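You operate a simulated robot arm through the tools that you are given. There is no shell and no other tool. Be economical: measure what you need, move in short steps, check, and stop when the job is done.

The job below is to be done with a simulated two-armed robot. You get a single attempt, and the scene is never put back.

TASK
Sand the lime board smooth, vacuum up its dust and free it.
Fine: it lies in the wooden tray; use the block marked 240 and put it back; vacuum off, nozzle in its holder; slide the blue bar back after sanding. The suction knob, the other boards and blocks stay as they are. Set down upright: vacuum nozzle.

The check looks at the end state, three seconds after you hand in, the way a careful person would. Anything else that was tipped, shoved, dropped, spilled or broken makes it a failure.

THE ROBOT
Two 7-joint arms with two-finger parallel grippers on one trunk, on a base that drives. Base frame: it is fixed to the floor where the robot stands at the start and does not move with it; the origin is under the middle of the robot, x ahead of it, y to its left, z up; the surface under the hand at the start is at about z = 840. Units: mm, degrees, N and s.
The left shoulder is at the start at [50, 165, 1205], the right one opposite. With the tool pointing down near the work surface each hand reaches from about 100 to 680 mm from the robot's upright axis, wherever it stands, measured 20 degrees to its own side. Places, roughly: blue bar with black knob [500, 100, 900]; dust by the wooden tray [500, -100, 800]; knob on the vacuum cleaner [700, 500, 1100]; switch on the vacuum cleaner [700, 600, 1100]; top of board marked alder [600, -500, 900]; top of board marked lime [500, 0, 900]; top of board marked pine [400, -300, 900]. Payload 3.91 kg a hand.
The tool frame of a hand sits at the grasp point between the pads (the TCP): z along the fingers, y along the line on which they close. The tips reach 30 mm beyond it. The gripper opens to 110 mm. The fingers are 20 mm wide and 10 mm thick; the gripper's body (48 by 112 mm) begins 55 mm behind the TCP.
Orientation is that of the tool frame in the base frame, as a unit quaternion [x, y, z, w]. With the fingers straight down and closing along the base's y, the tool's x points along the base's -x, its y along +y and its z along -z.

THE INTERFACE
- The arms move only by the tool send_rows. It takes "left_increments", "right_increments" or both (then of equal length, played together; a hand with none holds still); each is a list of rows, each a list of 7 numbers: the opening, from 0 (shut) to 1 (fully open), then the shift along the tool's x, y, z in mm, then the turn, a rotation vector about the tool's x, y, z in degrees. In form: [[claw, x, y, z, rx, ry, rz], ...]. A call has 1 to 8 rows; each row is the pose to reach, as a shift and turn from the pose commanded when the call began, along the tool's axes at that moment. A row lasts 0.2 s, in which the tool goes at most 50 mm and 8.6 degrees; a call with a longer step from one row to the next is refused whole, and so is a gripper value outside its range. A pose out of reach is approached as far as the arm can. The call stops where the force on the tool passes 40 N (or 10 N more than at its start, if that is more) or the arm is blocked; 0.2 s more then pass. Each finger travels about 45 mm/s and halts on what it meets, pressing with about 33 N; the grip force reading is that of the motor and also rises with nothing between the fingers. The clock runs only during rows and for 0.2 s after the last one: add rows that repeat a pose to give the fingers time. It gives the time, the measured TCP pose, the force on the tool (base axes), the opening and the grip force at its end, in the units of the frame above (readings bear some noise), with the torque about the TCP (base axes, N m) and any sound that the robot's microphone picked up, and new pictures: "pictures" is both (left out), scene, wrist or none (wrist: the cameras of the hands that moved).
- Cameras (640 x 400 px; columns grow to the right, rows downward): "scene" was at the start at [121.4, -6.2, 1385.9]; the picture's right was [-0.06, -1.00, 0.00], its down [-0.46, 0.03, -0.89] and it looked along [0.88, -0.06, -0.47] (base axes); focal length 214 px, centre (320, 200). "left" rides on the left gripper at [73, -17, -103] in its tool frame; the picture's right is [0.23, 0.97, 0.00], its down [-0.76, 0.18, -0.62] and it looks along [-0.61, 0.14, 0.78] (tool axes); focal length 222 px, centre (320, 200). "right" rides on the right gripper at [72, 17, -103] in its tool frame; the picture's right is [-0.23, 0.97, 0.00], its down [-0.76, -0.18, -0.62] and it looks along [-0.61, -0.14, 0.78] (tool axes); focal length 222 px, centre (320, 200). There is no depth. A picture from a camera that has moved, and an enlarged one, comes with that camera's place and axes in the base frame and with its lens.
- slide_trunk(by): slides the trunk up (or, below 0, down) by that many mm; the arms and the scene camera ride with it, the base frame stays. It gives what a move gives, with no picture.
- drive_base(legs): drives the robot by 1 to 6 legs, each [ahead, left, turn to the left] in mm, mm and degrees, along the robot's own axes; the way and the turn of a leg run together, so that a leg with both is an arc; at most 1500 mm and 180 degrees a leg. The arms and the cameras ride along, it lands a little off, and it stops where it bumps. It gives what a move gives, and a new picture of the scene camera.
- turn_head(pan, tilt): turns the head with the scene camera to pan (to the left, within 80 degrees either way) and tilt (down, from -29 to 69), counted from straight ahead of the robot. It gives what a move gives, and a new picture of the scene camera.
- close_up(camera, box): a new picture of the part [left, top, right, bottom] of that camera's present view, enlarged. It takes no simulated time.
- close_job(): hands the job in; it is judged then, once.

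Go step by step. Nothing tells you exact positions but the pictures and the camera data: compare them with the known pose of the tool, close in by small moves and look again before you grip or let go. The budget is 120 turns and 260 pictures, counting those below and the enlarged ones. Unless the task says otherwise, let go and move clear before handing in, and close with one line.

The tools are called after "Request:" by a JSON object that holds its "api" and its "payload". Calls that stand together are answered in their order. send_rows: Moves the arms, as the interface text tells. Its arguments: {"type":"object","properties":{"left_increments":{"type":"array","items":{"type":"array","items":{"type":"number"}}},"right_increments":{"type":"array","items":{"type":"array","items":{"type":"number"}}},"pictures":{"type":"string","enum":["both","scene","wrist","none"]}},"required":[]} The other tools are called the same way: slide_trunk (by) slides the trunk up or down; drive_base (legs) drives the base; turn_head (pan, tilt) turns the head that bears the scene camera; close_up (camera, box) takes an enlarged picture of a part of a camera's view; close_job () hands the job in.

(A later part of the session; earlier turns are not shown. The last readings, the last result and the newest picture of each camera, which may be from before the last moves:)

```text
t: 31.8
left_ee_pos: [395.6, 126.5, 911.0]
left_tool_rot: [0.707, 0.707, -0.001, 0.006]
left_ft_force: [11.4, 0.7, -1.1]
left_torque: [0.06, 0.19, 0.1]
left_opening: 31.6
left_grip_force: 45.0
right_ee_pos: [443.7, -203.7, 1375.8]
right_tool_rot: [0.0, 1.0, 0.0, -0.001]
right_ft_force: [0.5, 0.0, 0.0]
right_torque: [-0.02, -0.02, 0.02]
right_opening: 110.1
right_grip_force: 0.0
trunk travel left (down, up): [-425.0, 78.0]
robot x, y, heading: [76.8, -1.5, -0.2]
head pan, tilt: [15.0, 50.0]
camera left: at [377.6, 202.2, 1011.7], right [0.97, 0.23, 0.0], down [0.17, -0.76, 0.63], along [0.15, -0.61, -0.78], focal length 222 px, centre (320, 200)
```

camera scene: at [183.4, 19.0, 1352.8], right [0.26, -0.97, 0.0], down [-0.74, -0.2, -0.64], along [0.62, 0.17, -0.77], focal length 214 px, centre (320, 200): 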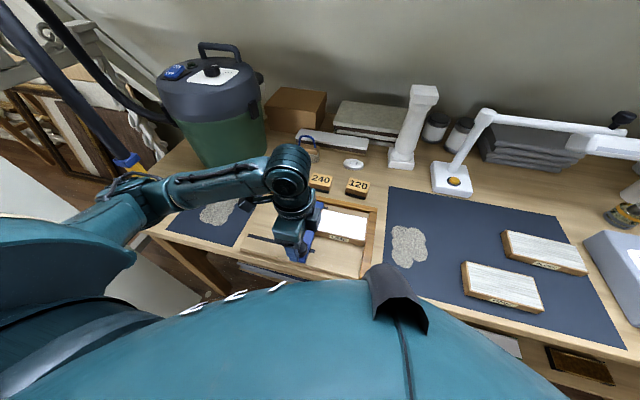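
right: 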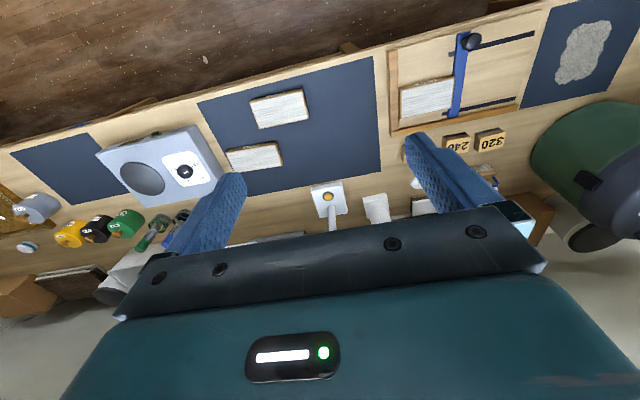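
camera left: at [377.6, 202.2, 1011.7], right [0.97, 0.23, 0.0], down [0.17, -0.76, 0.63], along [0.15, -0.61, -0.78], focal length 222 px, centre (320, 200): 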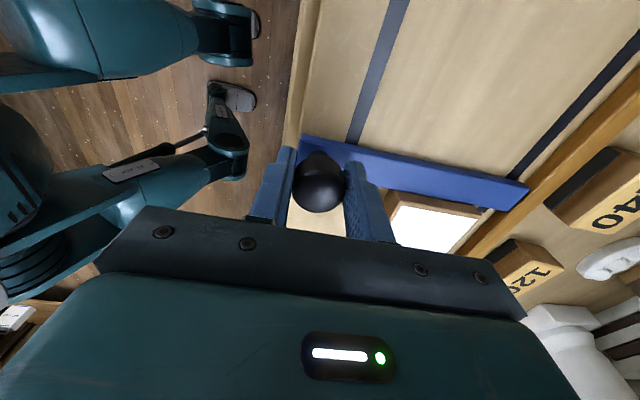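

Knob held. I'll slide the bar to the left (+y), away from the board.

Request:
{"api": "send_rows", "payload": {"left_increments": [[0.15, 5, 1.5, 0, 0, 0, 0], [0.15, 20, 1.5, 0, 0, 0, 0], [0.15, 40, 1.5, 0, 0, 0, 0], [0.15, 60, 1.5, 0, 0, 0, 0], [0.15, 80, 1.5, 0, 0, 0, 0], [0.15, 80, 1.5, 0, 0, 0, 0]], "pictures": "both"}}

```text
t: 33.2
left_ee_pos: [396.3, 206.8, 910.4]
left_tool_rot: [0.708, 0.706, -0.003, 0.004]
left_ft_force: [10.7, -1.7, -11.0]
left_torque: [-0.72, 0.22, -0.05]
left_opening: 31.6
left_grip_force: 44.8
right_ee_pos: [444.9, -202.8, 1376.7]
right_tool_rot: [0.0, 1.0, 0.0, -0.001]
right_ft_force: [-0.7, 0.6, -0.1]
right_torque: [0.02, 0.0, 0.0]
right_opening: 109.9
right_grip_force: 0.0
trunk travel left (down, up): [-425.0, 78.0]
robot x, y, heading: [80.7, 0.1, 0.3]
head pan, tilt: [15.0, 50.0]
camera scene: at [185.2, 19.5, 1352.4], right [0.26, -0.97, 0.0], down [-0.74, -0.2, -0.64], along [0.62, 0.17, -0.77], focal length 214 px, centre (320, 200)
camera left: at [378.1, 283.1, 1011.8], right [0.97, 0.23, 0.0], down [0.17, -0.76, 0.63], along [0.14, -0.61, -0.78], focal length 222 px, centre (320, 200)
```

scene: 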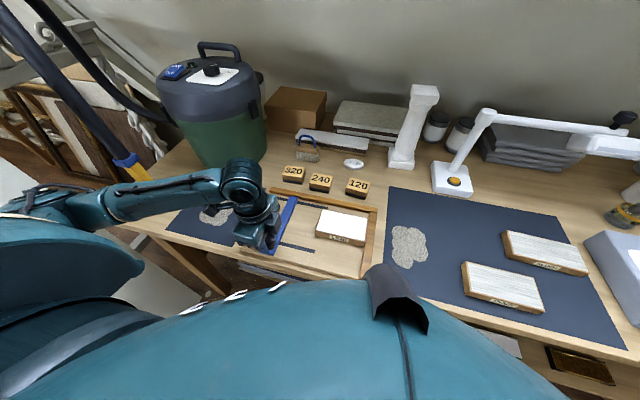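
left: 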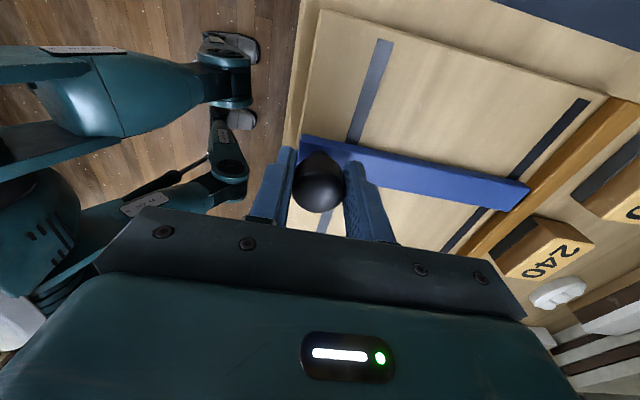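

The bar moves freely; I'll take it on towards the far end of the slots.

Request:
{"api": "send_rows", "payload": {"left_increments": [[0.15, 18, 1, -1, 0, 0, 0], [0.15, 36, 1, -1, 0, 0, 0], [0.15, 46, 1, -1, 0, 0, 0], [0.15, 54, 1, -1, 0, 0, 0], [0.15, 54, 1, -1, 0, 0, 0]], "pictures": "wrist"}}

```text
t: 34.4
left_ee_pos: [396.3, 264.4, 909.1]
left_tool_rot: [0.709, 0.706, -0.003, 0.004]
left_ft_force: [-4.0, -1.2, -1.9]
left_torque: [-0.39, 0.9, -0.05]
left_opening: 31.5
left_grip_force: 45.1
right_ee_pos: [442.0, -202.0, 1377.0]
right_tool_rot: [0.0, 1.0, 0.0, 0.0]
right_ft_force: [-0.1, 0.2, -0.6]
right_torque: [-0.02, -0.01, 0.03]
right_opening: 110.2
right_grip_force: 0.1
trunk travel left (down, up): [-425.0, 78.0]
robot x, y, heading: [80.9, -0.1, 0.2]
head pan, tilt: [15.0, 50.0]
camera left: at [378.3, 338.8, 1011.9], right [0.97, 0.22, 0.0], down [0.17, -0.76, 0.63], along [0.14, -0.61, -0.78], focal length 222 px, centre (320, 200)
```

left: 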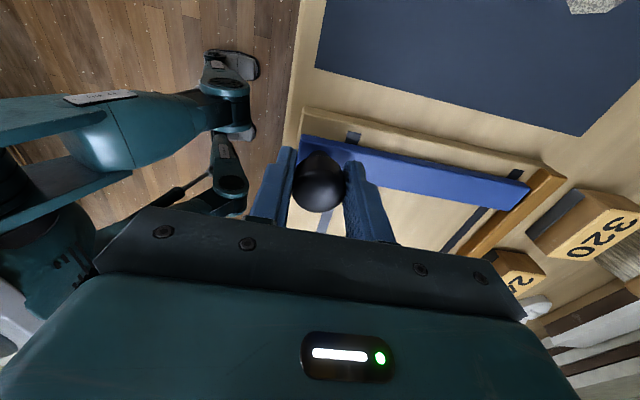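

The bar is at the far end of its slots. I'll let go, rise, and look towards the vacuum.

Request:
{"api": "send_rows", "payload": {"left_increments": [[0.4, 0, 0, 0, 0, 0, 0], [0.6, 0, 0, 0, 0, 0, 0], [0.6, 0, 0, 0, 0, 0, 0], [0.6, 0, 0, -30, 0, 0, 0], [0.6, 0, -20, -75, 0, 0, 0], [0.6, 0, -40, -120, 0, 0, 0], [0.6, 0, -60, -165, 0, 0, 0], [0.6, 0, -60, -210, 0, 0, 0]], "pictures": "none"}}

Request:
{"api": "turn_head", "payload": {"pan": 55, "tilt": 35}}

```text
t: 36.2
left_ee_pos: [336.0, 263.7, 1119.4]
left_tool_rot: [0.708, 0.707, -0.002, 0.005]
left_ft_force: [-0.5, 0.0, -0.8]
left_torque: [0.01, -0.02, -0.02]
left_opening: 66.0
left_grip_force: 0.1
left hand out of reach, approached as far as the arm can: row 7
right_ee_pos: [441.7, -202.5, 1377.0]
right_tool_rot: [0.0, 1.0, 0.0, 0.0]
right_ft_force: [0.2, 0.5, -0.8]
right_torque: [0.0, -0.01, 0.03]
right_opening: 110.0
right_grip_force: 0.1
trunk travel left (down, up): [-425.0, 78.0]
robot x, y, heading: [80.0, 0.1, 0.1]
head pan, tilt: [15.0, 50.0]
```

```text
t: 37.2
left_ee_pos: [335.6, 263.9, 1117.8]
left_tool_rot: [0.708, 0.706, -0.001, 0.005]
left_ft_force: [0.0, -0.5, -0.2]
left_torque: [-0.01, 0.02, 0.01]
left_opening: 65.8
left_grip_force: 0.0
right_ee_pos: [442.0, -203.2, 1377.0]
right_tool_rot: [0.0, 1.0, 0.001, 0.0]
right_ft_force: [1.2, -0.4, 0.2]
right_torque: [0.0, 0.03, -0.01]
right_opening: 110.1
right_grip_force: 0.2
trunk travel left (down, up): [-425.0, 78.0]
robot x, y, heading: [79.8, 1.4, -0.0]
head pan, tilt: [55.0, 35.0]
camera scene: at [159.7, 71.3, 1374.4], right [0.82, -0.57, 0.0], down [-0.33, -0.47, -0.82], along [0.47, 0.67, -0.57], focal length 214 px, centre (320, 200)
```

scene: 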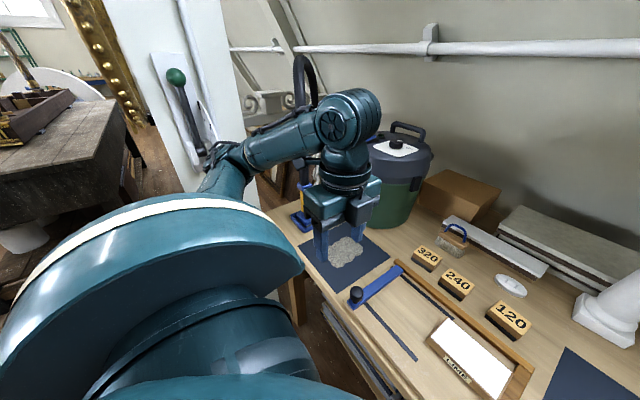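

Left of the table stands a white panel with a lever that I must avoid. The vacuum's knob is near [731, 473, 1130] and its switch near [712, 578, 1120]. I'll tuck the left hand in and drive left 300 mm for a better look.

Request:
{"api": "send_rows", "payload": {"left_increments": [[0.6, -25, 20, -20, 0, 0, -8.5], [0.6, -50, 40, -45, 0, 0, -17], [0.6, -75, 50, -70, 0, 0, -25.5], [0.6, -100, 50, -95, 0, 0, -34], [0.6, -110, 50, -120, 0, 0, -42.5], [0.6, -110, 50, -145, 0, 0, -51], [0.6, -110, 50, -145, 0, 0, -59.5], [0.6, -110, 50, -145, 0, 0, -68]], "pictures": "none"}}

Request:
{"api": "drive_base", "payload": {"legs": [[0, 300, 0]]}}

```text
t: 39.0
left_ee_pos: [383.8, 154.2, 1265.8]
left_tool_rot: [0.19, 0.982, -0.004, 0.003]
left_ft_force: [0.1, 0.2, -1.3]
left_torque: [-0.02, -0.01, 0.02]
left_opening: 66.0
left_grip_force: 0.0
right_ee_pos: [444.2, -202.4, 1376.5]
right_tool_rot: [0.0, 1.0, 0.0, 0.0]
right_ft_force: [0.3, 0.2, -0.6]
right_torque: [0.0, 0.03, -0.03]
right_opening: 110.1
right_grip_force: 0.1
trunk travel left (down, up): [-425.0, 78.0]
robot x, y, heading: [77.8, -0.8, -0.2]
head pan, tilt: [55.0, 35.0]
```

```text
t: 42.2
left_ee_pos: [384.2, 447.3, 1265.1]
left_tool_rot: [0.191, 0.982, -0.005, 0.004]
left_ft_force: [-0.7, -0.1, -0.6]
left_torque: [0.02, 0.0, 0.0]
left_opening: 66.0
left_grip_force: 0.1
right_ee_pos: [443.1, 90.1, 1376.7]
right_tool_rot: [-0.001, 1.0, 0.001, 0.0]
right_ft_force: [0.8, -0.2, 0.5]
right_torque: [0.01, 0.02, 0.0]
right_opening: 110.0
right_grip_force: 0.1
trunk travel left (down, up): [-425.0, 78.0]
robot x, y, heading: [77.7, 294.7, 0.2]
head pan, tilt: [55.0, 35.0]
camera scene: at [159.3, 363.1, 1374.4], right [0.82, -0.57, 0.0], down [-0.33, -0.47, -0.82], along [0.47, 0.67, -0.57], focal length 214 px, centre (320, 200)
```

scene: 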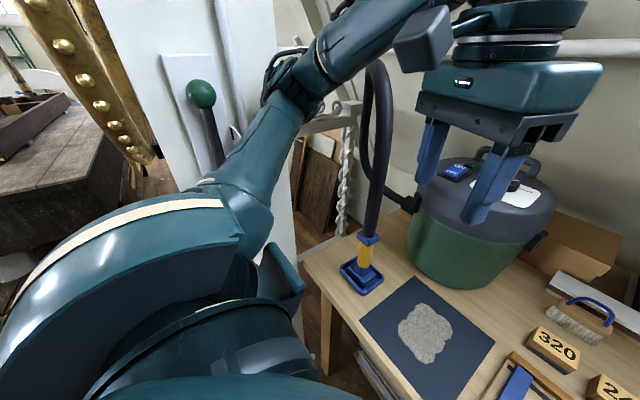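

Now I see the nozzle, holder and vacuum clearly. Close-ups next.

Request:
{"api": "close_up", "payload": {"camera": "scene", "box": [400, 130, 560, 230]}}

Request:
{"api": "close_up", "payload": {"camera": "scene", "box": [310, 170, 430, 310]}}

Request:
{"api": "close_up", "payload": {"camera": "left", "box": [0, 0, 640, 400]}}

```text
4.00 times, centred on (480, 180) of scene
camera zoom: at [159.3, 363.1, 1374.4], right [0.82, -0.57, 0.0], down [-0.33, -0.47, -0.82], along [0.47, 0.67, -0.57], focal length 858 px, centre (-320, 280)
```

zoom: 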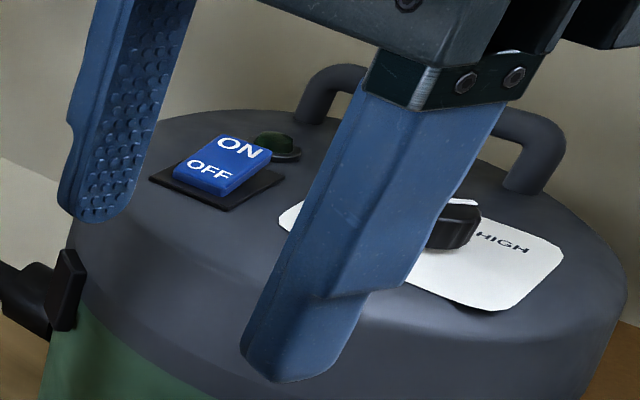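

```text
2.86 times, centred on (370, 240) of scene
camera zoom: at [159.3, 363.1, 1374.4], right [0.82, -0.57, 0.0], down [-0.33, -0.47, -0.82], along [0.47, 0.67, -0.57], focal length 613 px, centre (177, 86)
```

zoom: 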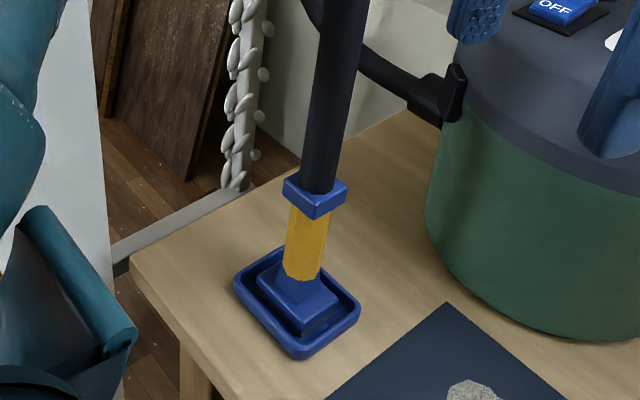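

```text
1.00 times, centred on (320, 200) of left (not enlarged: the box is as wide or as high as the picture)
camera zoom: at [309.3, 461.1, 1368.3], right [0.15, 0.99, -0.01], down [0.77, -0.11, 0.63], along [0.62, -0.1, -0.78], focal length 222 px, centre (320, 200)
```

zoom: 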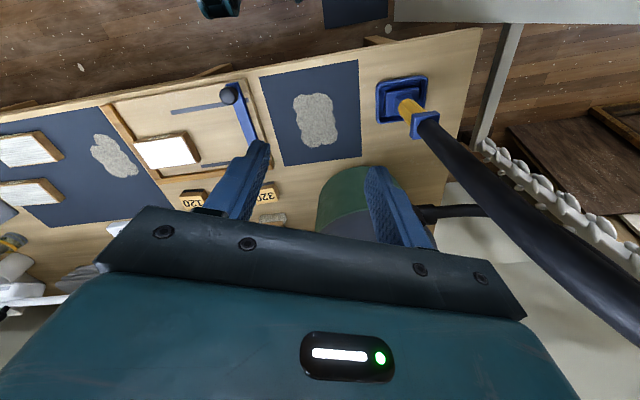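

The rocker (ON at the far side, OFF nearer) is near [686, 552, 1137] and the nozzle axis near [483, 620], with its hose rising from there. To keep my elbow clear of the hose and lever I'll back off to the right, then level and pitch the left hand.

Request:
{"api": "drive_base", "payload": {"legs": [[0, -125, 0]]}}

Request:
{"api": "send_rows", "payload": {"left_increments": [[0.4, -15, 15, 0, 0, 0, -7], [0.2, -35, 30, 0, 0, 0, -14], [0, -50, 50, 0, 0, 0, -21], [0, -50, 50, 0, 0, 0, -21]], "pictures": "none"}}

```text
t: 43.9
left_ee_pos: [385.7, 324.2, 1266.0]
left_tool_rot: [0.191, 0.982, -0.004, 0.003]
left_ft_force: [0.6, 0.3, 0.0]
left_torque: [0.04, 0.01, 0.02]
left_opening: 66.0
left_grip_force: 0.1
right_ee_pos: [442.8, -34.5, 1377.2]
right_tool_rot: [-0.001, 1.0, -0.001, -0.001]
right_ft_force: [-0.1, -0.1, -0.6]
right_torque: [0.04, 0.03, -0.01]
right_opening: 110.2
right_grip_force: 0.0
trunk travel left (down, up): [-425.0, 78.0]
robot x, y, heading: [77.8, 166.6, -0.0]
head pan, tilt: [55.0, 35.0]
camera scene: at [159.5, 240.0, 1374.5], right [0.82, -0.57, 0.0], down [-0.33, -0.47, -0.82], along [0.47, 0.67, -0.57], focal length 214 px, centre (320, 200)
```

scene: 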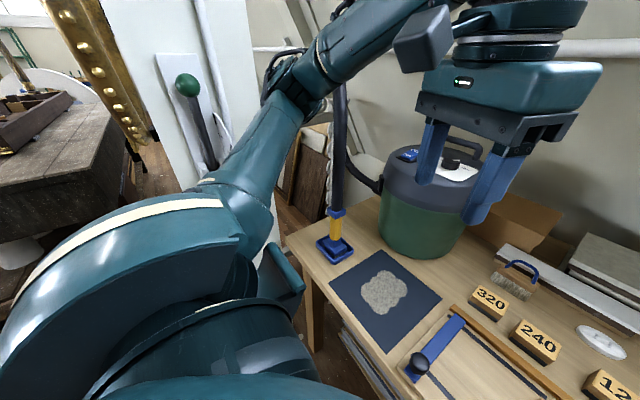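

```text
t: 44.9
left_ee_pos: [450.3, 349.8, 1266.7]
left_tool_rot: [0.009, 1.0, -0.004, 0.002]
left_ft_force: [-0.2, -0.1, 0.6]
left_torque: [-0.02, 0.0, -0.03]
left_opening: 0.0
left_grip_force: 19.1
right_ee_pos: [443.0, -34.4, 1376.3]
right_tool_rot: [0.0, 1.0, 0.001, 0.0]
right_ft_force: [-0.2, -0.4, 0.1]
right_torque: [-0.01, 0.0, -0.05]
right_opening: 110.0
right_grip_force: 0.1
trunk travel left (down, up): [-425.0, 78.0]
robot x, y, heading: [76.5, 166.9, -0.0]
head pan, tilt: [55.0, 35.0]
```

Now pitch the hand forward 45° while moving towards the vacuum, staying high.

Request:
{"api": "send_rows", "payload": {"left_increments": [[0, -18, 22, 0, 0, -7.5, 0], [0, -36, 44, 0, 0, -15, 0], [0, -54, 66, 0, 0, -22.5, 0], [0, -72, 88, 0, 0, -30, 0], [0, -90, 110, 0, 0, -37.5, 0], [0, -110, 130, 0, 0, -45, 0], [0, -110, 130, 0, 0, -45, 0]], "pictures": "both"}}

```text
t: 46.5
left_ee_pos: [559.4, 477.2, 1265.4]
left_tool_rot: [0.007, 0.922, -0.007, 0.387]
left_ft_force: [-1.1, 0.8, 0.7]
left_torque: [0.04, 0.02, -0.03]
left_opening: 0.0
left_grip_force: 33.5
right_ee_pos: [443.2, -33.6, 1377.5]
right_tool_rot: [0.0, 1.0, 0.0, 0.0]
right_ft_force: [0.9, -1.1, -0.1]
right_torque: [-0.02, 0.01, -0.03]
right_opening: 110.1
right_grip_force: 0.1
trunk travel left (down, up): [-425.0, 78.0]
robot x, y, heading: [78.7, 167.7, -0.2]
head pan, tilt: [55.0, 35.0]
camera scene: at [159.5, 240.0, 1374.5], right [0.82, -0.57, 0.0], down [-0.33, -0.47, -0.82], along [0.47, 0.67, -0.57], focal length 214 px, centre (320, 200)
camera left: at [434.6, 465.3, 1285.9], right [-0.14, 0.98, -0.17], down [0.09, 0.18, 0.98], along [0.99, 0.12, -0.12], focal length 222 px, centre (320, 200)
```

scene: 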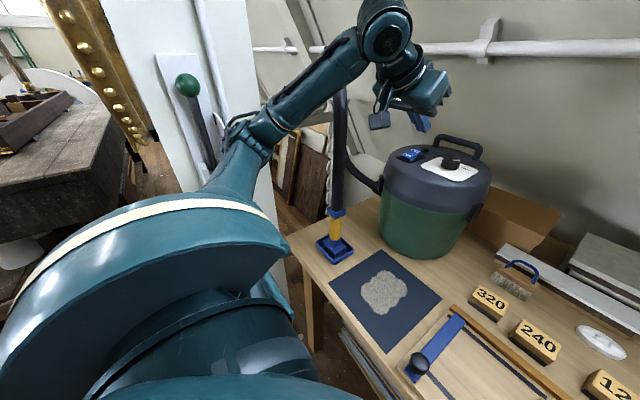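
left: 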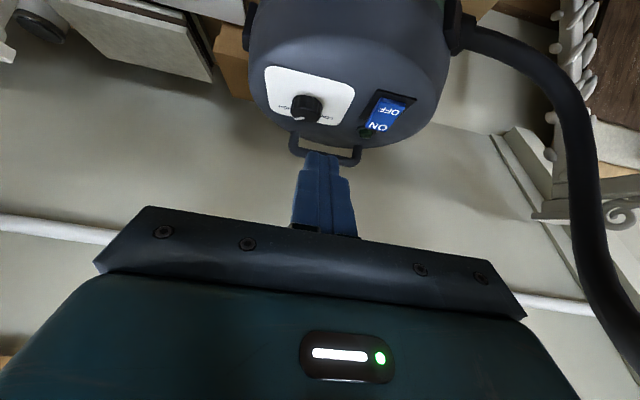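

ON is at about [690, 552, 1146], OFF about [660, 551]. I'll hover just above the ON half.

Request:
{"api": "send_rows", "payload": {"left_increments": [[0, -7, 25, 33, 0, 0, 0], [0, -14, 50, 66, 0, 0, 0], [0, -22, 70, 98, 0, 0, 0], [0, -29, 75, 126, 0, 0, 0], [0, -29, 75, 126, 0, 0, 0]], "pictures": "both"}}

Request:
{"api": "close_up", "payload": {"camera": "scene", "box": [370, 80, 510, 180]}}

```text
t: 47.7
left_ee_pos: [673.5, 549.2, 1196.0]
left_tool_rot: [0.006, 0.923, -0.008, 0.384]
left_ft_force: [0.0, 0.7, -0.9]
left_torque: [-0.02, -0.04, 0.0]
left_opening: 0.2
left_grip_force: 32.9
right_ee_pos: [442.5, -33.9, 1377.0]
right_tool_rot: [0.0, 1.0, 0.001, 0.0]
right_ft_force: [-0.5, -0.5, 0.4]
right_torque: [-0.02, -0.03, 0.01]
right_opening: 110.0
right_grip_force: 0.2
trunk travel left (down, up): [-425.0, 78.0]
robot x, y, heading: [80.0, 167.6, 0.4]
head pan, tilt: [55.0, 35.0]
camera scene: at [159.2, 240.4, 1374.5], right [0.82, -0.57, 0.0], down [-0.33, -0.47, -0.82], along [0.47, 0.67, -0.57], focal length 214 px, centre (320, 200)
camera left: at [547.3, 537.6, 1217.0], right [-0.14, 0.98, -0.17], down [0.1, 0.19, 0.98], along [0.99, 0.12, -0.12], focal length 222 px, centre (320, 200)
```

scene: 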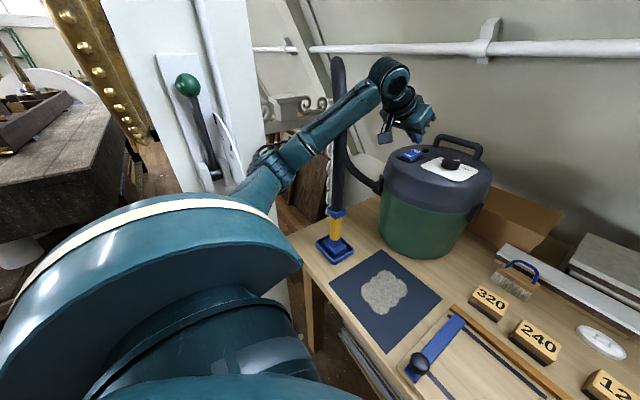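
left: 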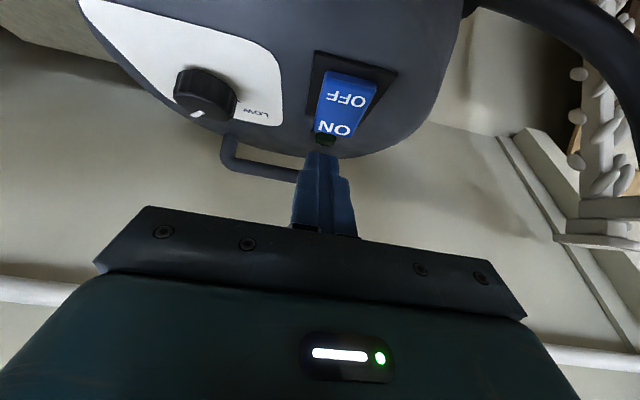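

```text
4.00 times, centred on (440, 130) of scene
camera zoom: at [159.2, 240.4, 1374.5], right [0.82, -0.57, 0.0], down [-0.33, -0.47, -0.82], along [0.47, 0.67, -0.57], focal length 858 px, centre (-160, 480)
```

zoom: 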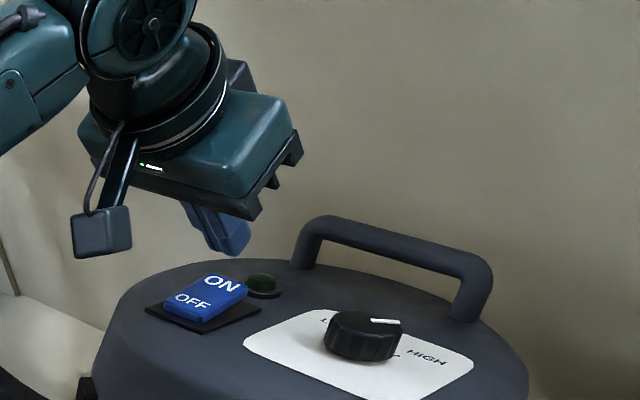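

Request:
{"api": "send_rows", "payload": {"left_increments": [[0, 4.4, 6, 16.9, 0, 0, 0], [0, 9.4, 6, 21.8, 0, 0, 0], [0, 13.7, 6, 26, 0, 0, 0], [0, 16, 6, 28, 0, 0, 0], [0, 18, 6, 30.2, 0, 0, 0]], "pictures": "wrist"}}

Request:
{"api": "close_up", "payload": {"camera": "scene", "box": [370, 80, 510, 180]}}

```text
t: 48.9
left_ee_pos: [681.7, 555.7, 1166.7]
left_tool_rot: [0.007, 0.921, -0.007, 0.39]
left_ft_force: [7.0, 0.1, 16.6]
left_torque: [0.03, -0.42, 0.05]
left_opening: 0.0
left_grip_force: 32.8
right_ee_pos: [442.0, -34.6, 1376.9]
right_tool_rot: [0.0, 1.0, 0.0, 0.0]
right_ft_force: [-0.7, 0.0, -0.1]
right_torque: [-0.03, 0.03, 0.05]
right_opening: 109.9
right_grip_force: 0.0
trunk travel left (down, up): [-425.0, 78.0]
robot x, y, heading: [79.9, 169.2, 0.0]
head pan, tilt: [55.0, 35.0]
heard: click
camera left: at [555.9, 543.5, 1187.1], right [-0.14, 0.98, -0.17], down [0.09, 0.18, 0.98], along [0.99, 0.12, -0.11], focal length 222 px, centre (320, 200)
```

left: 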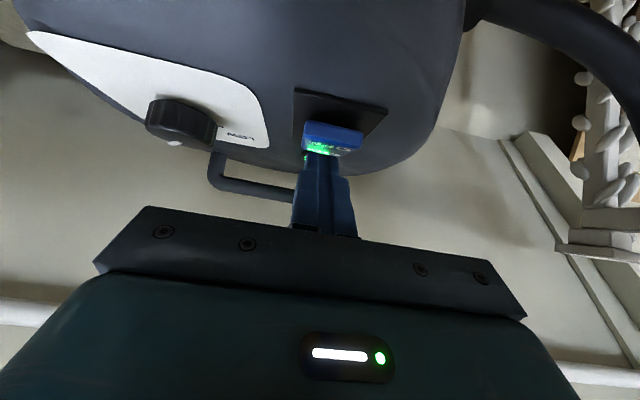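

```text
4.00 times, centred on (440, 130) of scene
camera zoom: at [158.9, 239.3, 1374.9], right [0.82, -0.57, 0.0], down [-0.33, -0.47, -0.82], along [0.47, 0.67, -0.57], focal length 858 px, centre (-160, 480)
```

zoom: 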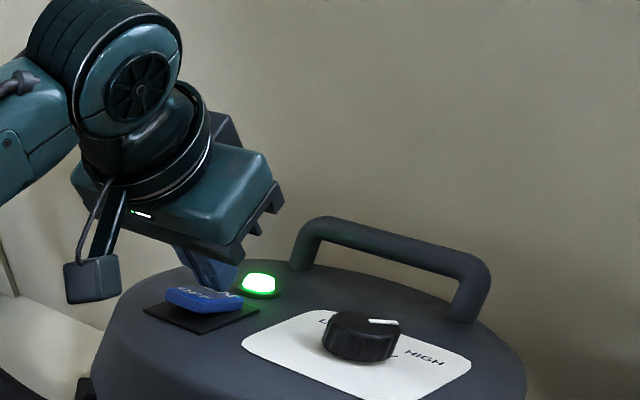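

Vacuum is on (click, green lamp). I'll lift off and retreat to the right of the hose.

Request:
{"api": "send_rows", "payload": {"left_increments": [[0, -32, 0, -31, 0, 0, 0], [0, -64, 0, -63, 0, 0, 0], [0, -37, -29, -94, 0, 0, 0], [0, -11, -58, -125, 0, 0, 0], [0.1, 15, -86, -155, 0, 0, 0], [0.3, 50, -86, -180, 0, 0, 0], [0.5, 86, -86, -200, 0, 0, 0], [0.7, 120, -86, -220, 0, 0, 0]], "pictures": "both"}}

```text
refused: row 3 steps farther than a row can; nothing moved
```

Request:
{"api": "send_rows", "payload": {"left_increments": [[0, -32, 0, -31, 0, 0, 0], [0, -64, 0, -63, 0, 0, 0], [0, -44, -22, -85, 0, 0, 0], [0, -22, -44, -110, 0, 0, 0], [0.1, -3, -66, -132, 0, 0, 0], [0.3, 15, -86, -155, 0, 0, 0], [0.5, 50, -86, -180, 0, 0, 0], [0.7, 86, -86, -200, 0, 0, 0]], "pictures": "both"}}

```text
t: 50.7
left_ee_pos: [478.4, 475.4, 1241.6]
left_tool_rot: [0.007, 0.923, -0.007, 0.384]
left_ft_force: [-0.6, -0.1, 0.1]
left_torque: [-0.02, -0.01, 0.01]
left_opening: 77.3
left_grip_force: 0.5
right_ee_pos: [442.9, -33.6, 1377.2]
right_tool_rot: [-0.001, 1.0, 0.0, 0.0]
right_ft_force: [-0.2, 0.9, 0.2]
right_torque: [-0.01, -0.01, 0.01]
right_opening: 110.1
right_grip_force: 0.1
trunk travel left (down, up): [-425.0, 78.0]
robot x, y, heading: [80.6, 166.5, 0.0]
head pan, tilt: [55.0, 35.0]
camera scene: at [158.9, 240.3, 1374.5], right [0.82, -0.57, 0.0], down [-0.33, -0.47, -0.82], along [0.47, 0.67, -0.57], focal length 214 px, centre (320, 200)
camera left: at [352.4, 463.0, 1262.5], right [-0.14, 0.98, -0.17], down [0.1, 0.18, 0.98], along [0.99, 0.12, -0.12], focal length 222 px, centre (320, 200)
```

scene: 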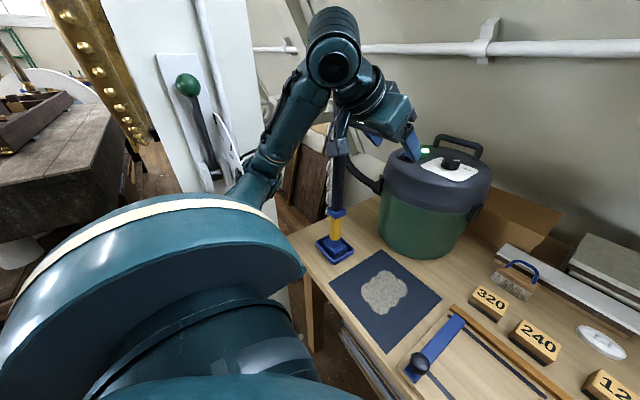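
left: 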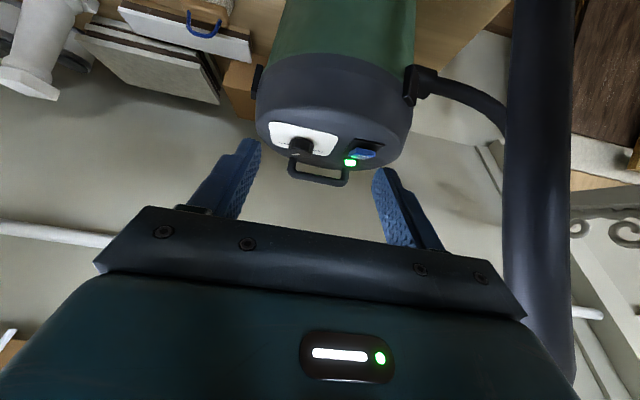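

The hose stands near [471, 610], 40 mm thick. I'll swing round in front of it and down to about z 1000.

Request:
{"api": "send_rows", "payload": {"left_increments": [[0.75, 33, 0, -13, 0, 0, 0], [0.75, 66, 0, -27, 0, 0, 0], [0.75, 98, 0, -40, 0, 0, 0], [0.75, 126, 27, -12, 0, 0, 0], [0.75, 154, 54, 16, 0, 0, 0], [0.75, 182, 81, 44, 0, 0, 0], [0.75, 210, 108, 72, 0, 0, 0], [0.75, 238, 133, 98, 0, 0, 0]], "pictures": "both"}}

```text
t: 52.5
left_ee_pos: [381.5, 611.0, 1003.3]
left_tool_rot: [0.007, 0.923, -0.007, 0.385]
left_ft_force: [-0.3, -0.3, -0.3]
left_torque: [0.0, 0.01, 0.0]
left_opening: 82.6
left_grip_force: 0.1
left hand out of reach, approached as far as the arm can: row 3, 4, 5, 6, 7
right_ee_pos: [441.4, -32.3, 1377.4]
right_tool_rot: [0.0, 1.0, 0.0, 0.0]
right_ft_force: [0.6, 0.6, 0.2]
right_torque: [-0.02, -0.02, 0.02]
right_opening: 109.9
right_grip_force: 0.0
trunk travel left (down, up): [-425.0, 78.0]
robot x, y, heading: [78.9, 166.7, -0.2]
head pan, tilt: [55.0, 35.0]
camera scene: at [159.3, 240.9, 1374.5], right [0.82, -0.57, 0.0], down [-0.33, -0.47, -0.82], along [0.47, 0.67, -0.57], focal length 214 px, centre (320, 200)
camera left: at [255.4, 597.9, 1023.8], right [-0.14, 0.98, -0.17], down [0.1, 0.18, 0.98], along [0.99, 0.12, -0.12], focal length 222 px, centre (320, 200)
```

scene: 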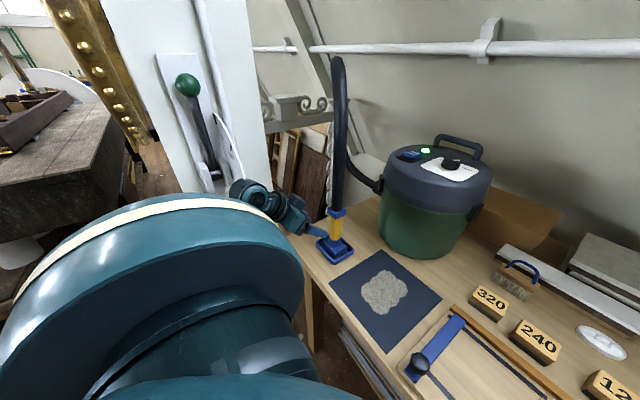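
left: 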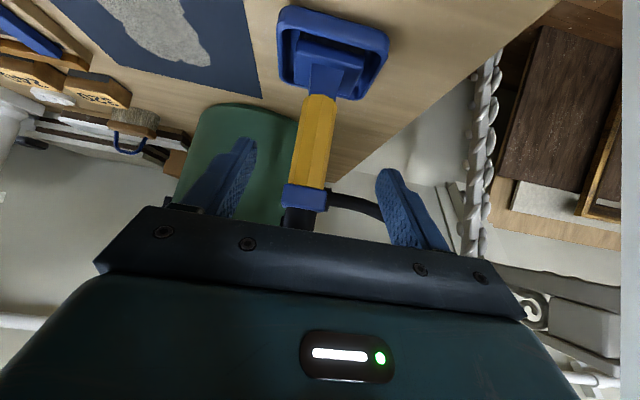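

The yellow neck is near [470, 608], spanning about z 891–985. I'll lower to z 925 in front of it and check.

Request:
{"api": "send_rows", "payload": {"left_increments": [[0.75, 20, -1, 36, 0, 0, 0], [0.75, 39, -3, 71, 0, 0, 0], [0.75, 39, -3, 71, 0, 0, 0]], "pictures": "both"}}

Request:
{"api": "close_up", "payload": {"camera": "scene", "box": [220, 160, 400, 280]}}

```text
t: 53.3
left_ee_pos: [404.4, 604.5, 925.1]
left_tool_rot: [0.007, 0.923, -0.008, 0.385]
left_ft_force: [-0.3, 0.1, -0.6]
left_torque: [-0.01, -0.02, 0.0]
left_opening: 82.4
left_grip_force: 0.0
right_ee_pos: [443.0, -33.5, 1377.5]
right_tool_rot: [0.0, 1.0, 0.0, 0.0]
right_ft_force: [1.3, -0.2, 1.0]
right_torque: [0.05, 0.02, -0.03]
right_opening: 109.9
right_grip_force: 0.0
trunk travel left (down, up): [-425.0, 78.0]
robot x, y, heading: [77.3, 171.7, -0.2]
head pan, tilt: [55.0, 35.0]
camera scene: at [159.4, 240.3, 1374.5], right [0.82, -0.57, 0.0], down [-0.33, -0.47, -0.82], along [0.47, 0.67, -0.57], focal length 214 px, centre (320, 200)
camera left: at [278.3, 591.5, 947.2], right [-0.14, 0.98, -0.17], down [0.1, 0.18, 0.98], along [0.99, 0.12, -0.12], focal length 222 px, centre (320, 200)
```

scene: 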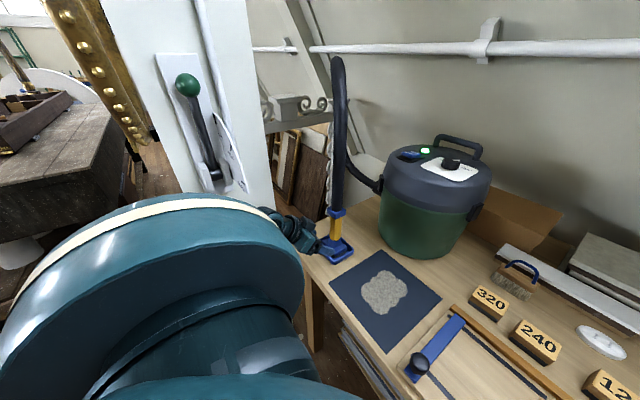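
left: 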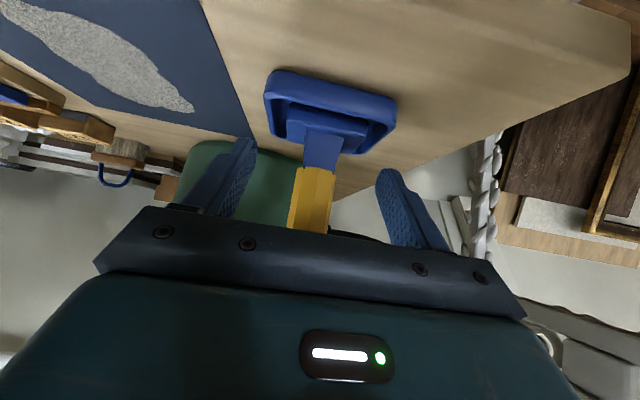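

```text
3.33 times, centred on (310, 220) of scene
camera zoom: at [159.4, 240.3, 1374.5], right [0.82, -0.57, 0.0], down [-0.33, -0.47, -0.82], along [0.47, 0.67, -0.57], focal length 715 px, centre (353, 133)
```

zoom: 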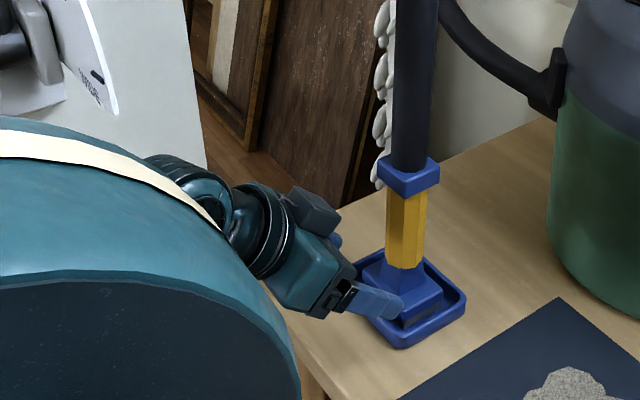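

Neck bottom triangulates to [464, 607, 898]. I'll move forward onto it at z 921 and close.

Request:
{"api": "send_rows", "payload": {"left_increments": [[0.75, -20, 2, 23, 0, 0, 0], [0.75, -30, 2, 35, 0, 0, 0], [0.75, -40, 2, 46, 0, 0, 0], [0.75, -40, 2, 46, 0, 0, 0], [0.4, -40, 2, 46, 0, 0, 0], [0.2, -40, 2, 46, 0, 0, 0], [0.2, -40, 2, 46, 0, 0, 0], [0.2, -40, 2, 46, 0, 0, 0]], "pictures": "both"}}

Request:
{"api": "close_up", "payload": {"camera": "scene", "box": [220, 160, 400, 280]}}

```text
t: 55.1
left_ee_pos: [464.8, 605.8, 921.9]
left_tool_rot: [0.007, 0.923, -0.007, 0.385]
left_ft_force: [0.4, 1.3, 0.4]
left_torque: [0.12, -0.09, 0.03]
left_opening: 34.1
left_grip_force: 32.7
right_ee_pos: [442.3, -33.3, 1377.4]
right_tool_rot: [0.0, 1.0, -0.001, 0.0]
right_ft_force: [0.3, 0.2, 0.5]
right_torque: [0.02, -0.04, 0.0]
right_opening: 109.8
right_grip_force: 0.0
trunk travel left (down, up): [-425.0, 78.0]
robot x, y, heading: [77.5, 168.7, 0.1]
head pan, tilt: [55.0, 35.0]
camera scene: at [159.5, 240.4, 1374.5], right [0.82, -0.57, 0.0], down [-0.33, -0.47, -0.82], along [0.47, 0.67, -0.57], focal length 214 px, centre (320, 200)
camera left: at [339.0, 593.5, 943.0], right [-0.14, 0.98, -0.17], down [0.1, 0.18, 0.98], along [0.99, 0.12, -0.12], focal length 222 px, centre (320, 200)
```

scene: 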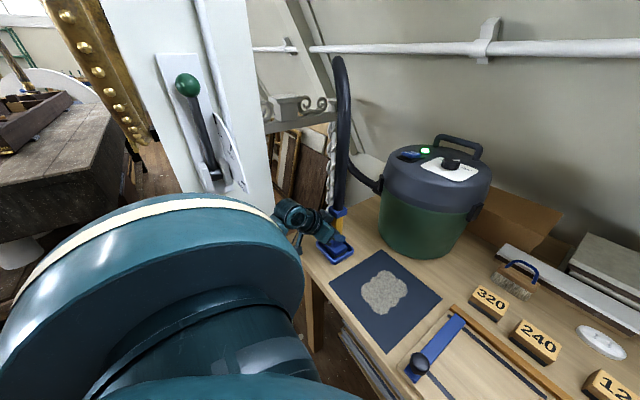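
left: 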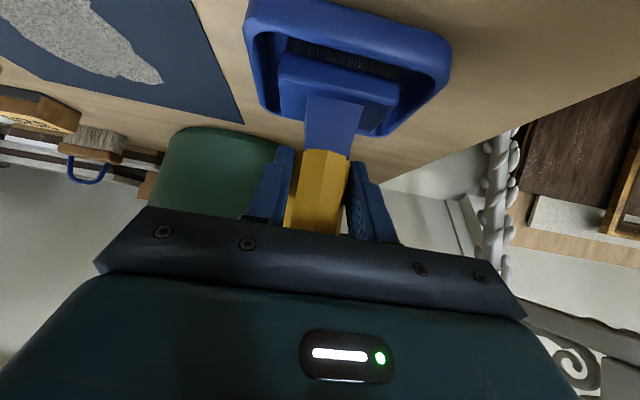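

```text
3.33 times, centred on (310, 220) of scene
camera zoom: at [159.5, 240.4, 1374.5], right [0.82, -0.57, 0.0], down [-0.33, -0.47, -0.82], along [0.47, 0.67, -0.57], focal length 715 px, centre (353, 133)
```

zoom: 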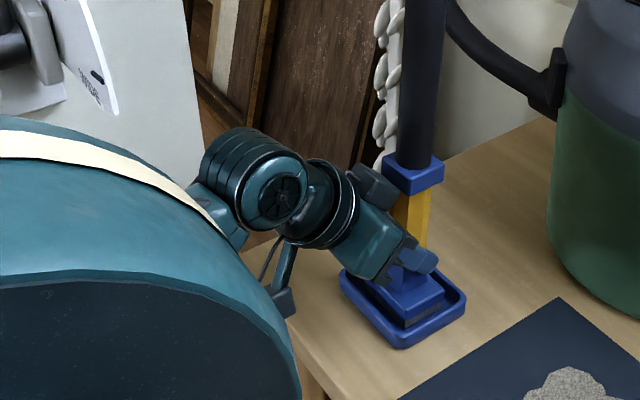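

Gripped (34 mm), home pose noted as TCP [464.8, 605.8, 921.9]. I'll lift straight up.

Request:
{"api": "send_rows", "payload": {"left_increments": [[0.2, -14, 0, -14, 0, 0, 0], [0.2, -28, 0, -28, 0, 0, 0], [0.2, -50, 0, -49, 0, 0, 0], [0.2, -71, 0, -70, 0, 0, 0], [0.2, -71, 0, -70, 0, 0, 0]], "pictures": "both"}}

```text
t: 56.3
left_ee_pos: [466.7, 606.3, 1019.9]
left_tool_rot: [0.006, 0.923, -0.008, 0.384]
left_ft_force: [-0.2, 0.2, -2.4]
left_torque: [-0.02, 0.0, -0.01]
left_opening: 34.0
left_grip_force: 33.2
right_ee_pos: [444.0, -33.5, 1376.9]
right_tool_rot: [0.0, 1.0, -0.001, 0.001]
right_ft_force: [-0.4, -0.2, -0.6]
right_torque: [-0.03, 0.01, 0.02]
right_opening: 110.1
right_grip_force: 0.1
trunk travel left (down, up): [-425.0, 78.0]
robot x, y, heading: [77.3, 169.8, -0.1]
head pan, tilt: [55.0, 35.0]
camera scene: at [159.6, 240.5, 1374.4], right [0.82, -0.57, 0.0], down [-0.33, -0.47, -0.82], along [0.47, 0.67, -0.57], focal length 214 px, centre (320, 200)
camera left: at [340.8, 593.3, 1040.8], right [-0.14, 0.98, -0.17], down [0.1, 0.18, 0.98], along [0.99, 0.12, -0.12], focal length 222 px, centre (320, 200)
```

scene: 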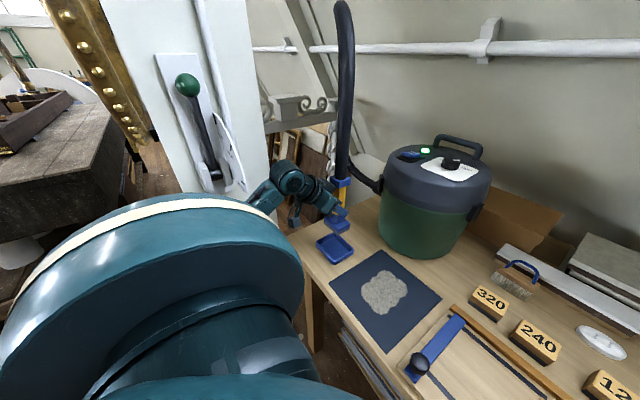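
left: 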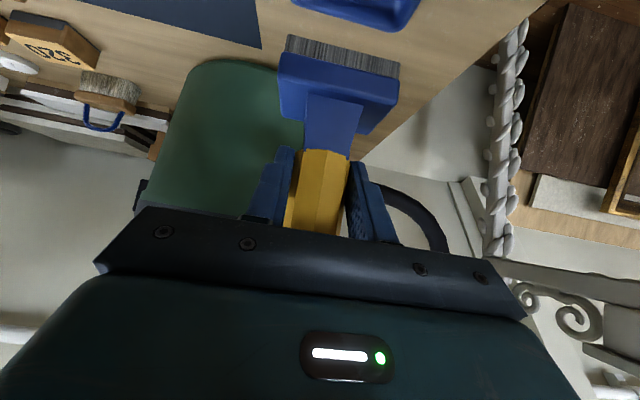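

The nozzle is out cleanly. I'll raise it a bit more and drive right in stages, watching the hose force.

Request:
{"api": "send_rows", "payload": {"left_increments": [[0.2, -14, -40, -14, 0, 0, 0], [0.2, -28, -80, -28, 0, 0, 0], [0.2, -28, -120, -28, 0, 0, 0], [0.2, -28, -160, -28, 0, 0, 0]], "pictures": "none"}}

Request:
{"api": "drive_base", "payload": {"legs": [[0, -220, 0]]}}

```text
t: 57.3
left_ee_pos: [481.9, 451.6, 1059.3]
left_tool_rot: [0.007, 0.923, -0.008, 0.386]
left_ft_force: [0.2, -0.2, -1.7]
left_torque: [0.04, 0.04, 0.01]
left_opening: 34.1
left_grip_force: 33.0
left hand out of reach, approached as far as the arm can: row 3, 4
right_ee_pos: [444.4, -33.6, 1377.6]
right_tool_rot: [0.0, 1.0, 0.0, 0.001]
right_ft_force: [-0.1, 0.0, -0.5]
right_torque: [0.03, -0.02, -0.01]
right_opening: 110.0
right_grip_force: 0.2
trunk travel left (down, up): [-425.0, 78.0]
robot x, y, heading: [79.4, 165.4, 0.1]
head pan, tilt: [55.0, 35.0]
```

```text
t: 59.9
left_ee_pos: [482.6, 230.8, 1060.4]
left_tool_rot: [0.006, 0.923, -0.008, 0.384]
left_ft_force: [0.4, -0.2, -1.3]
left_torque: [-0.01, 0.01, 0.0]
left_opening: 34.1
left_grip_force: 33.1
right_ee_pos: [444.2, -256.4, 1377.0]
right_tool_rot: [-0.002, 1.0, 0.0, 0.0]
right_ft_force: [-0.3, -0.2, -0.7]
right_torque: [0.01, -0.03, 0.03]
right_opening: 110.1
right_grip_force: 0.1
trunk travel left (down, up): [-425.0, 78.0]
robot x, y, heading: [79.2, -50.0, 0.2]
head pan, tilt: [55.0, 35.0]
camera scene: at [159.9, 17.5, 1374.4], right [0.82, -0.57, 0.0], down [-0.33, -0.47, -0.82], along [0.47, 0.67, -0.57], focal length 214 px, centre (320, 200)
```

scene: 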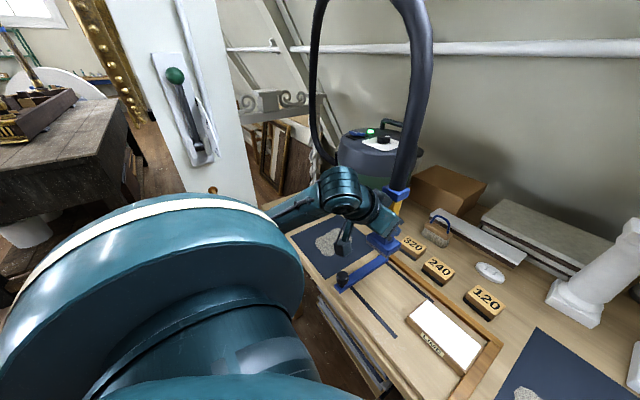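

Request:
{"api": "drive_base", "payload": {"legs": [[0, -230, 0]]}}

Request:
{"api": "turn_head", "payload": {"pan": 8, "tilt": 45}}

```text
t: 62.4
left_ee_pos: [484.3, 9.7, 1058.6]
left_tool_rot: [0.007, 0.923, -0.007, 0.384]
left_ft_force: [0.1, 1.1, -2.3]
left_torque: [0.01, -0.03, -0.01]
left_opening: 34.4
left_grip_force: 32.9
right_ee_pos: [443.3, -475.7, 1377.1]
right_tool_rot: [-0.001, 1.0, 0.0, 0.0]
right_ft_force: [0.4, 0.3, 0.5]
right_torque: [-0.01, -0.03, 0.01]
right_opening: 109.9
right_grip_force: 0.0
trunk travel left (down, up): [-425.0, 78.0]
robot x, y, heading: [80.6, -273.5, 0.3]
head pan, tilt: [55.0, 35.0]
camera scene: at [160.5, -202.8, 1374.5], right [0.82, -0.57, 0.0], down [-0.33, -0.47, -0.82], along [0.47, 0.67, -0.57], focal length 214 px, centre (320, 200)
```

scene: 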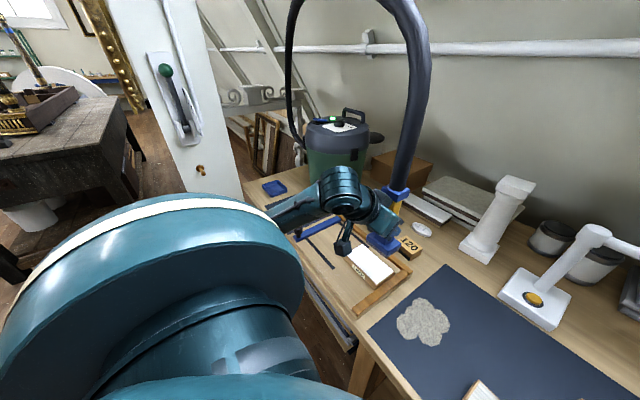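

```text
t: 63.6
left_ee_pos: [483.6, 10.0, 1059.0]
left_tool_rot: [0.007, 0.923, -0.008, 0.385]
left_ft_force: [-0.8, -0.9, -2.0]
left_torque: [0.0, 0.05, 0.01]
left_opening: 34.0
left_grip_force: 33.2
right_ee_pos: [444.1, -476.7, 1377.4]
right_tool_rot: [0.0, 1.0, 0.0, 0.001]
right_ft_force: [0.8, -0.2, -0.6]
right_torque: [0.01, 0.01, 0.03]
right_opening: 110.1
right_grip_force: 0.0
trunk travel left (down, up): [-425.0, 78.0]
robot x, y, heading: [80.9, -275.4, -0.1]
head pan, tilt: [8.0, 45.0]
camera scene: at [190.5, -263.3, 1359.6], right [0.14, -0.99, 0.0], down [-0.7, -0.1, -0.71], along [0.7, 0.1, -0.71], focal length 214 px, centre (320, 200)
```

scene: 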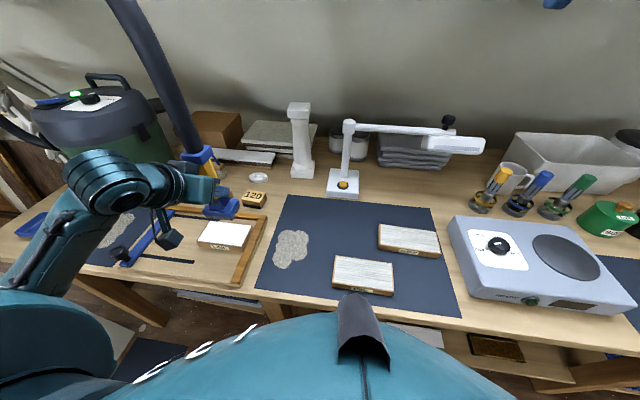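

Force stays small. The lime dust spans about x 437–565, y −185…−92. I'll bring the nozzle over its near edge.

Request:
{"api": "send_rows", "payload": {"left_increments": [[0.2, 5, -40, -5, 0, 0, 0], [0.2, 15, -80, -15, 0, 0, 0], [0.2, 24, -125, -24, 0, 0, 0], [0.2, 50, -125, 0, 0, 0, 0], [0.2, 80, -125, 30, 0, 0, 0], [0.2, 110, -125, 56, 0, 0, 0], [0.2, 115, -125, 62, 0, 0, 0], [0.2, 115, -125, 62, 0, 0, 0]], "pictures": "both"}}

Request:
{"api": "close_up", "payload": {"camera": "scene", "box": [190, 180, 390, 310]}}

```text
t: 65.4
left_ee_pos: [444.4, -114.3, 934.8]
left_tool_rot: [0.008, 0.923, -0.009, 0.384]
left_ft_force: [0.9, -0.6, -2.5]
left_torque: [0.03, 0.0, 0.01]
left_opening: 34.0
left_grip_force: 33.2
left hand out of reach, approached as far as the arm can: row 1, 2, 3, 4, 5
right_ee_pos: [441.7, -476.6, 1377.6]
right_tool_rot: [-0.001, 1.0, 0.0, -0.001]
right_ft_force: [0.5, 0.2, -0.3]
right_torque: [0.01, 0.02, -0.02]
right_opening: 110.0
right_grip_force: 0.1
trunk travel left (down, up): [-425.0, 78.0]
robot x, y, heading: [79.5, -277.6, -0.1]
head pan, tilt: [8.0, 45.0]
camera scene: at [190.3, -263.3, 1359.6], right [0.14, -0.99, 0.0], down [-0.7, -0.1, -0.71], along [0.7, 0.1, -0.71], focal length 214 px, centre (320, 200)
camera left: at [319.1, -126.5, 955.7], right [-0.14, 0.98, -0.17], down [0.1, 0.19, 0.98], along [0.99, 0.12, -0.12], focal length 222 px, centre (320, 200)
```

scene: 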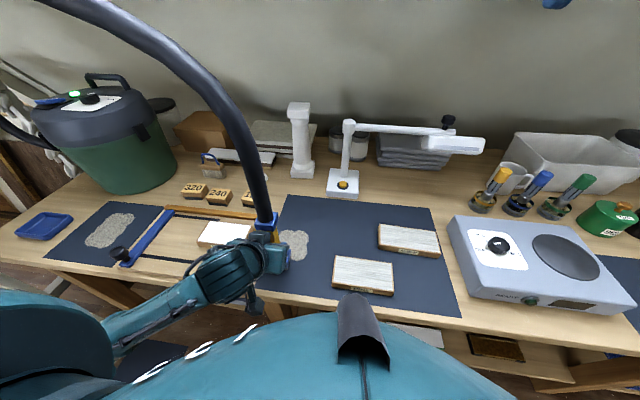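
left: 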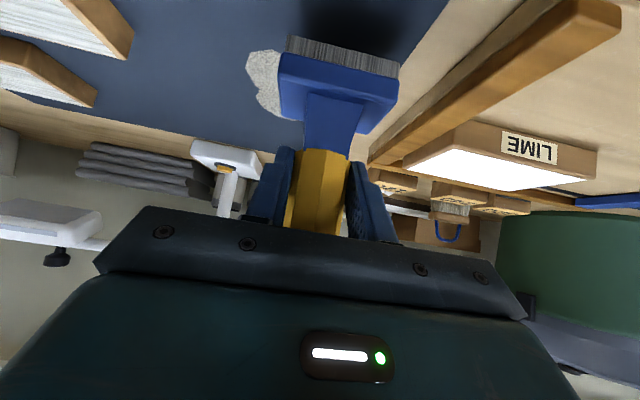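

```text
3.08 times, centred on (290, 245) of scene
camera zoom: at [190.3, -263.3, 1359.6], right [0.14, -0.99, 0.0], down [-0.7, -0.1, -0.71], along [0.7, 0.1, -0.71], focal length 660 px, centre (412, 62)
```

zoom: 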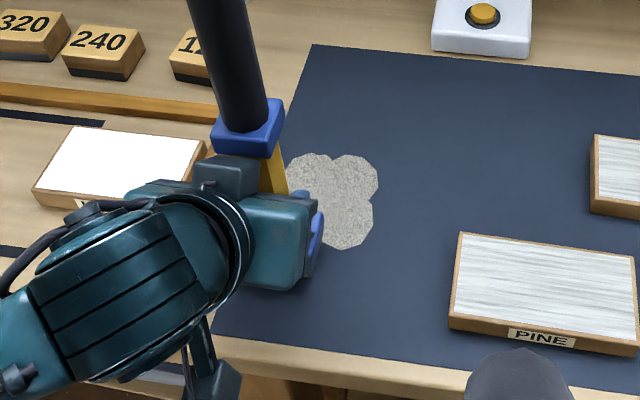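

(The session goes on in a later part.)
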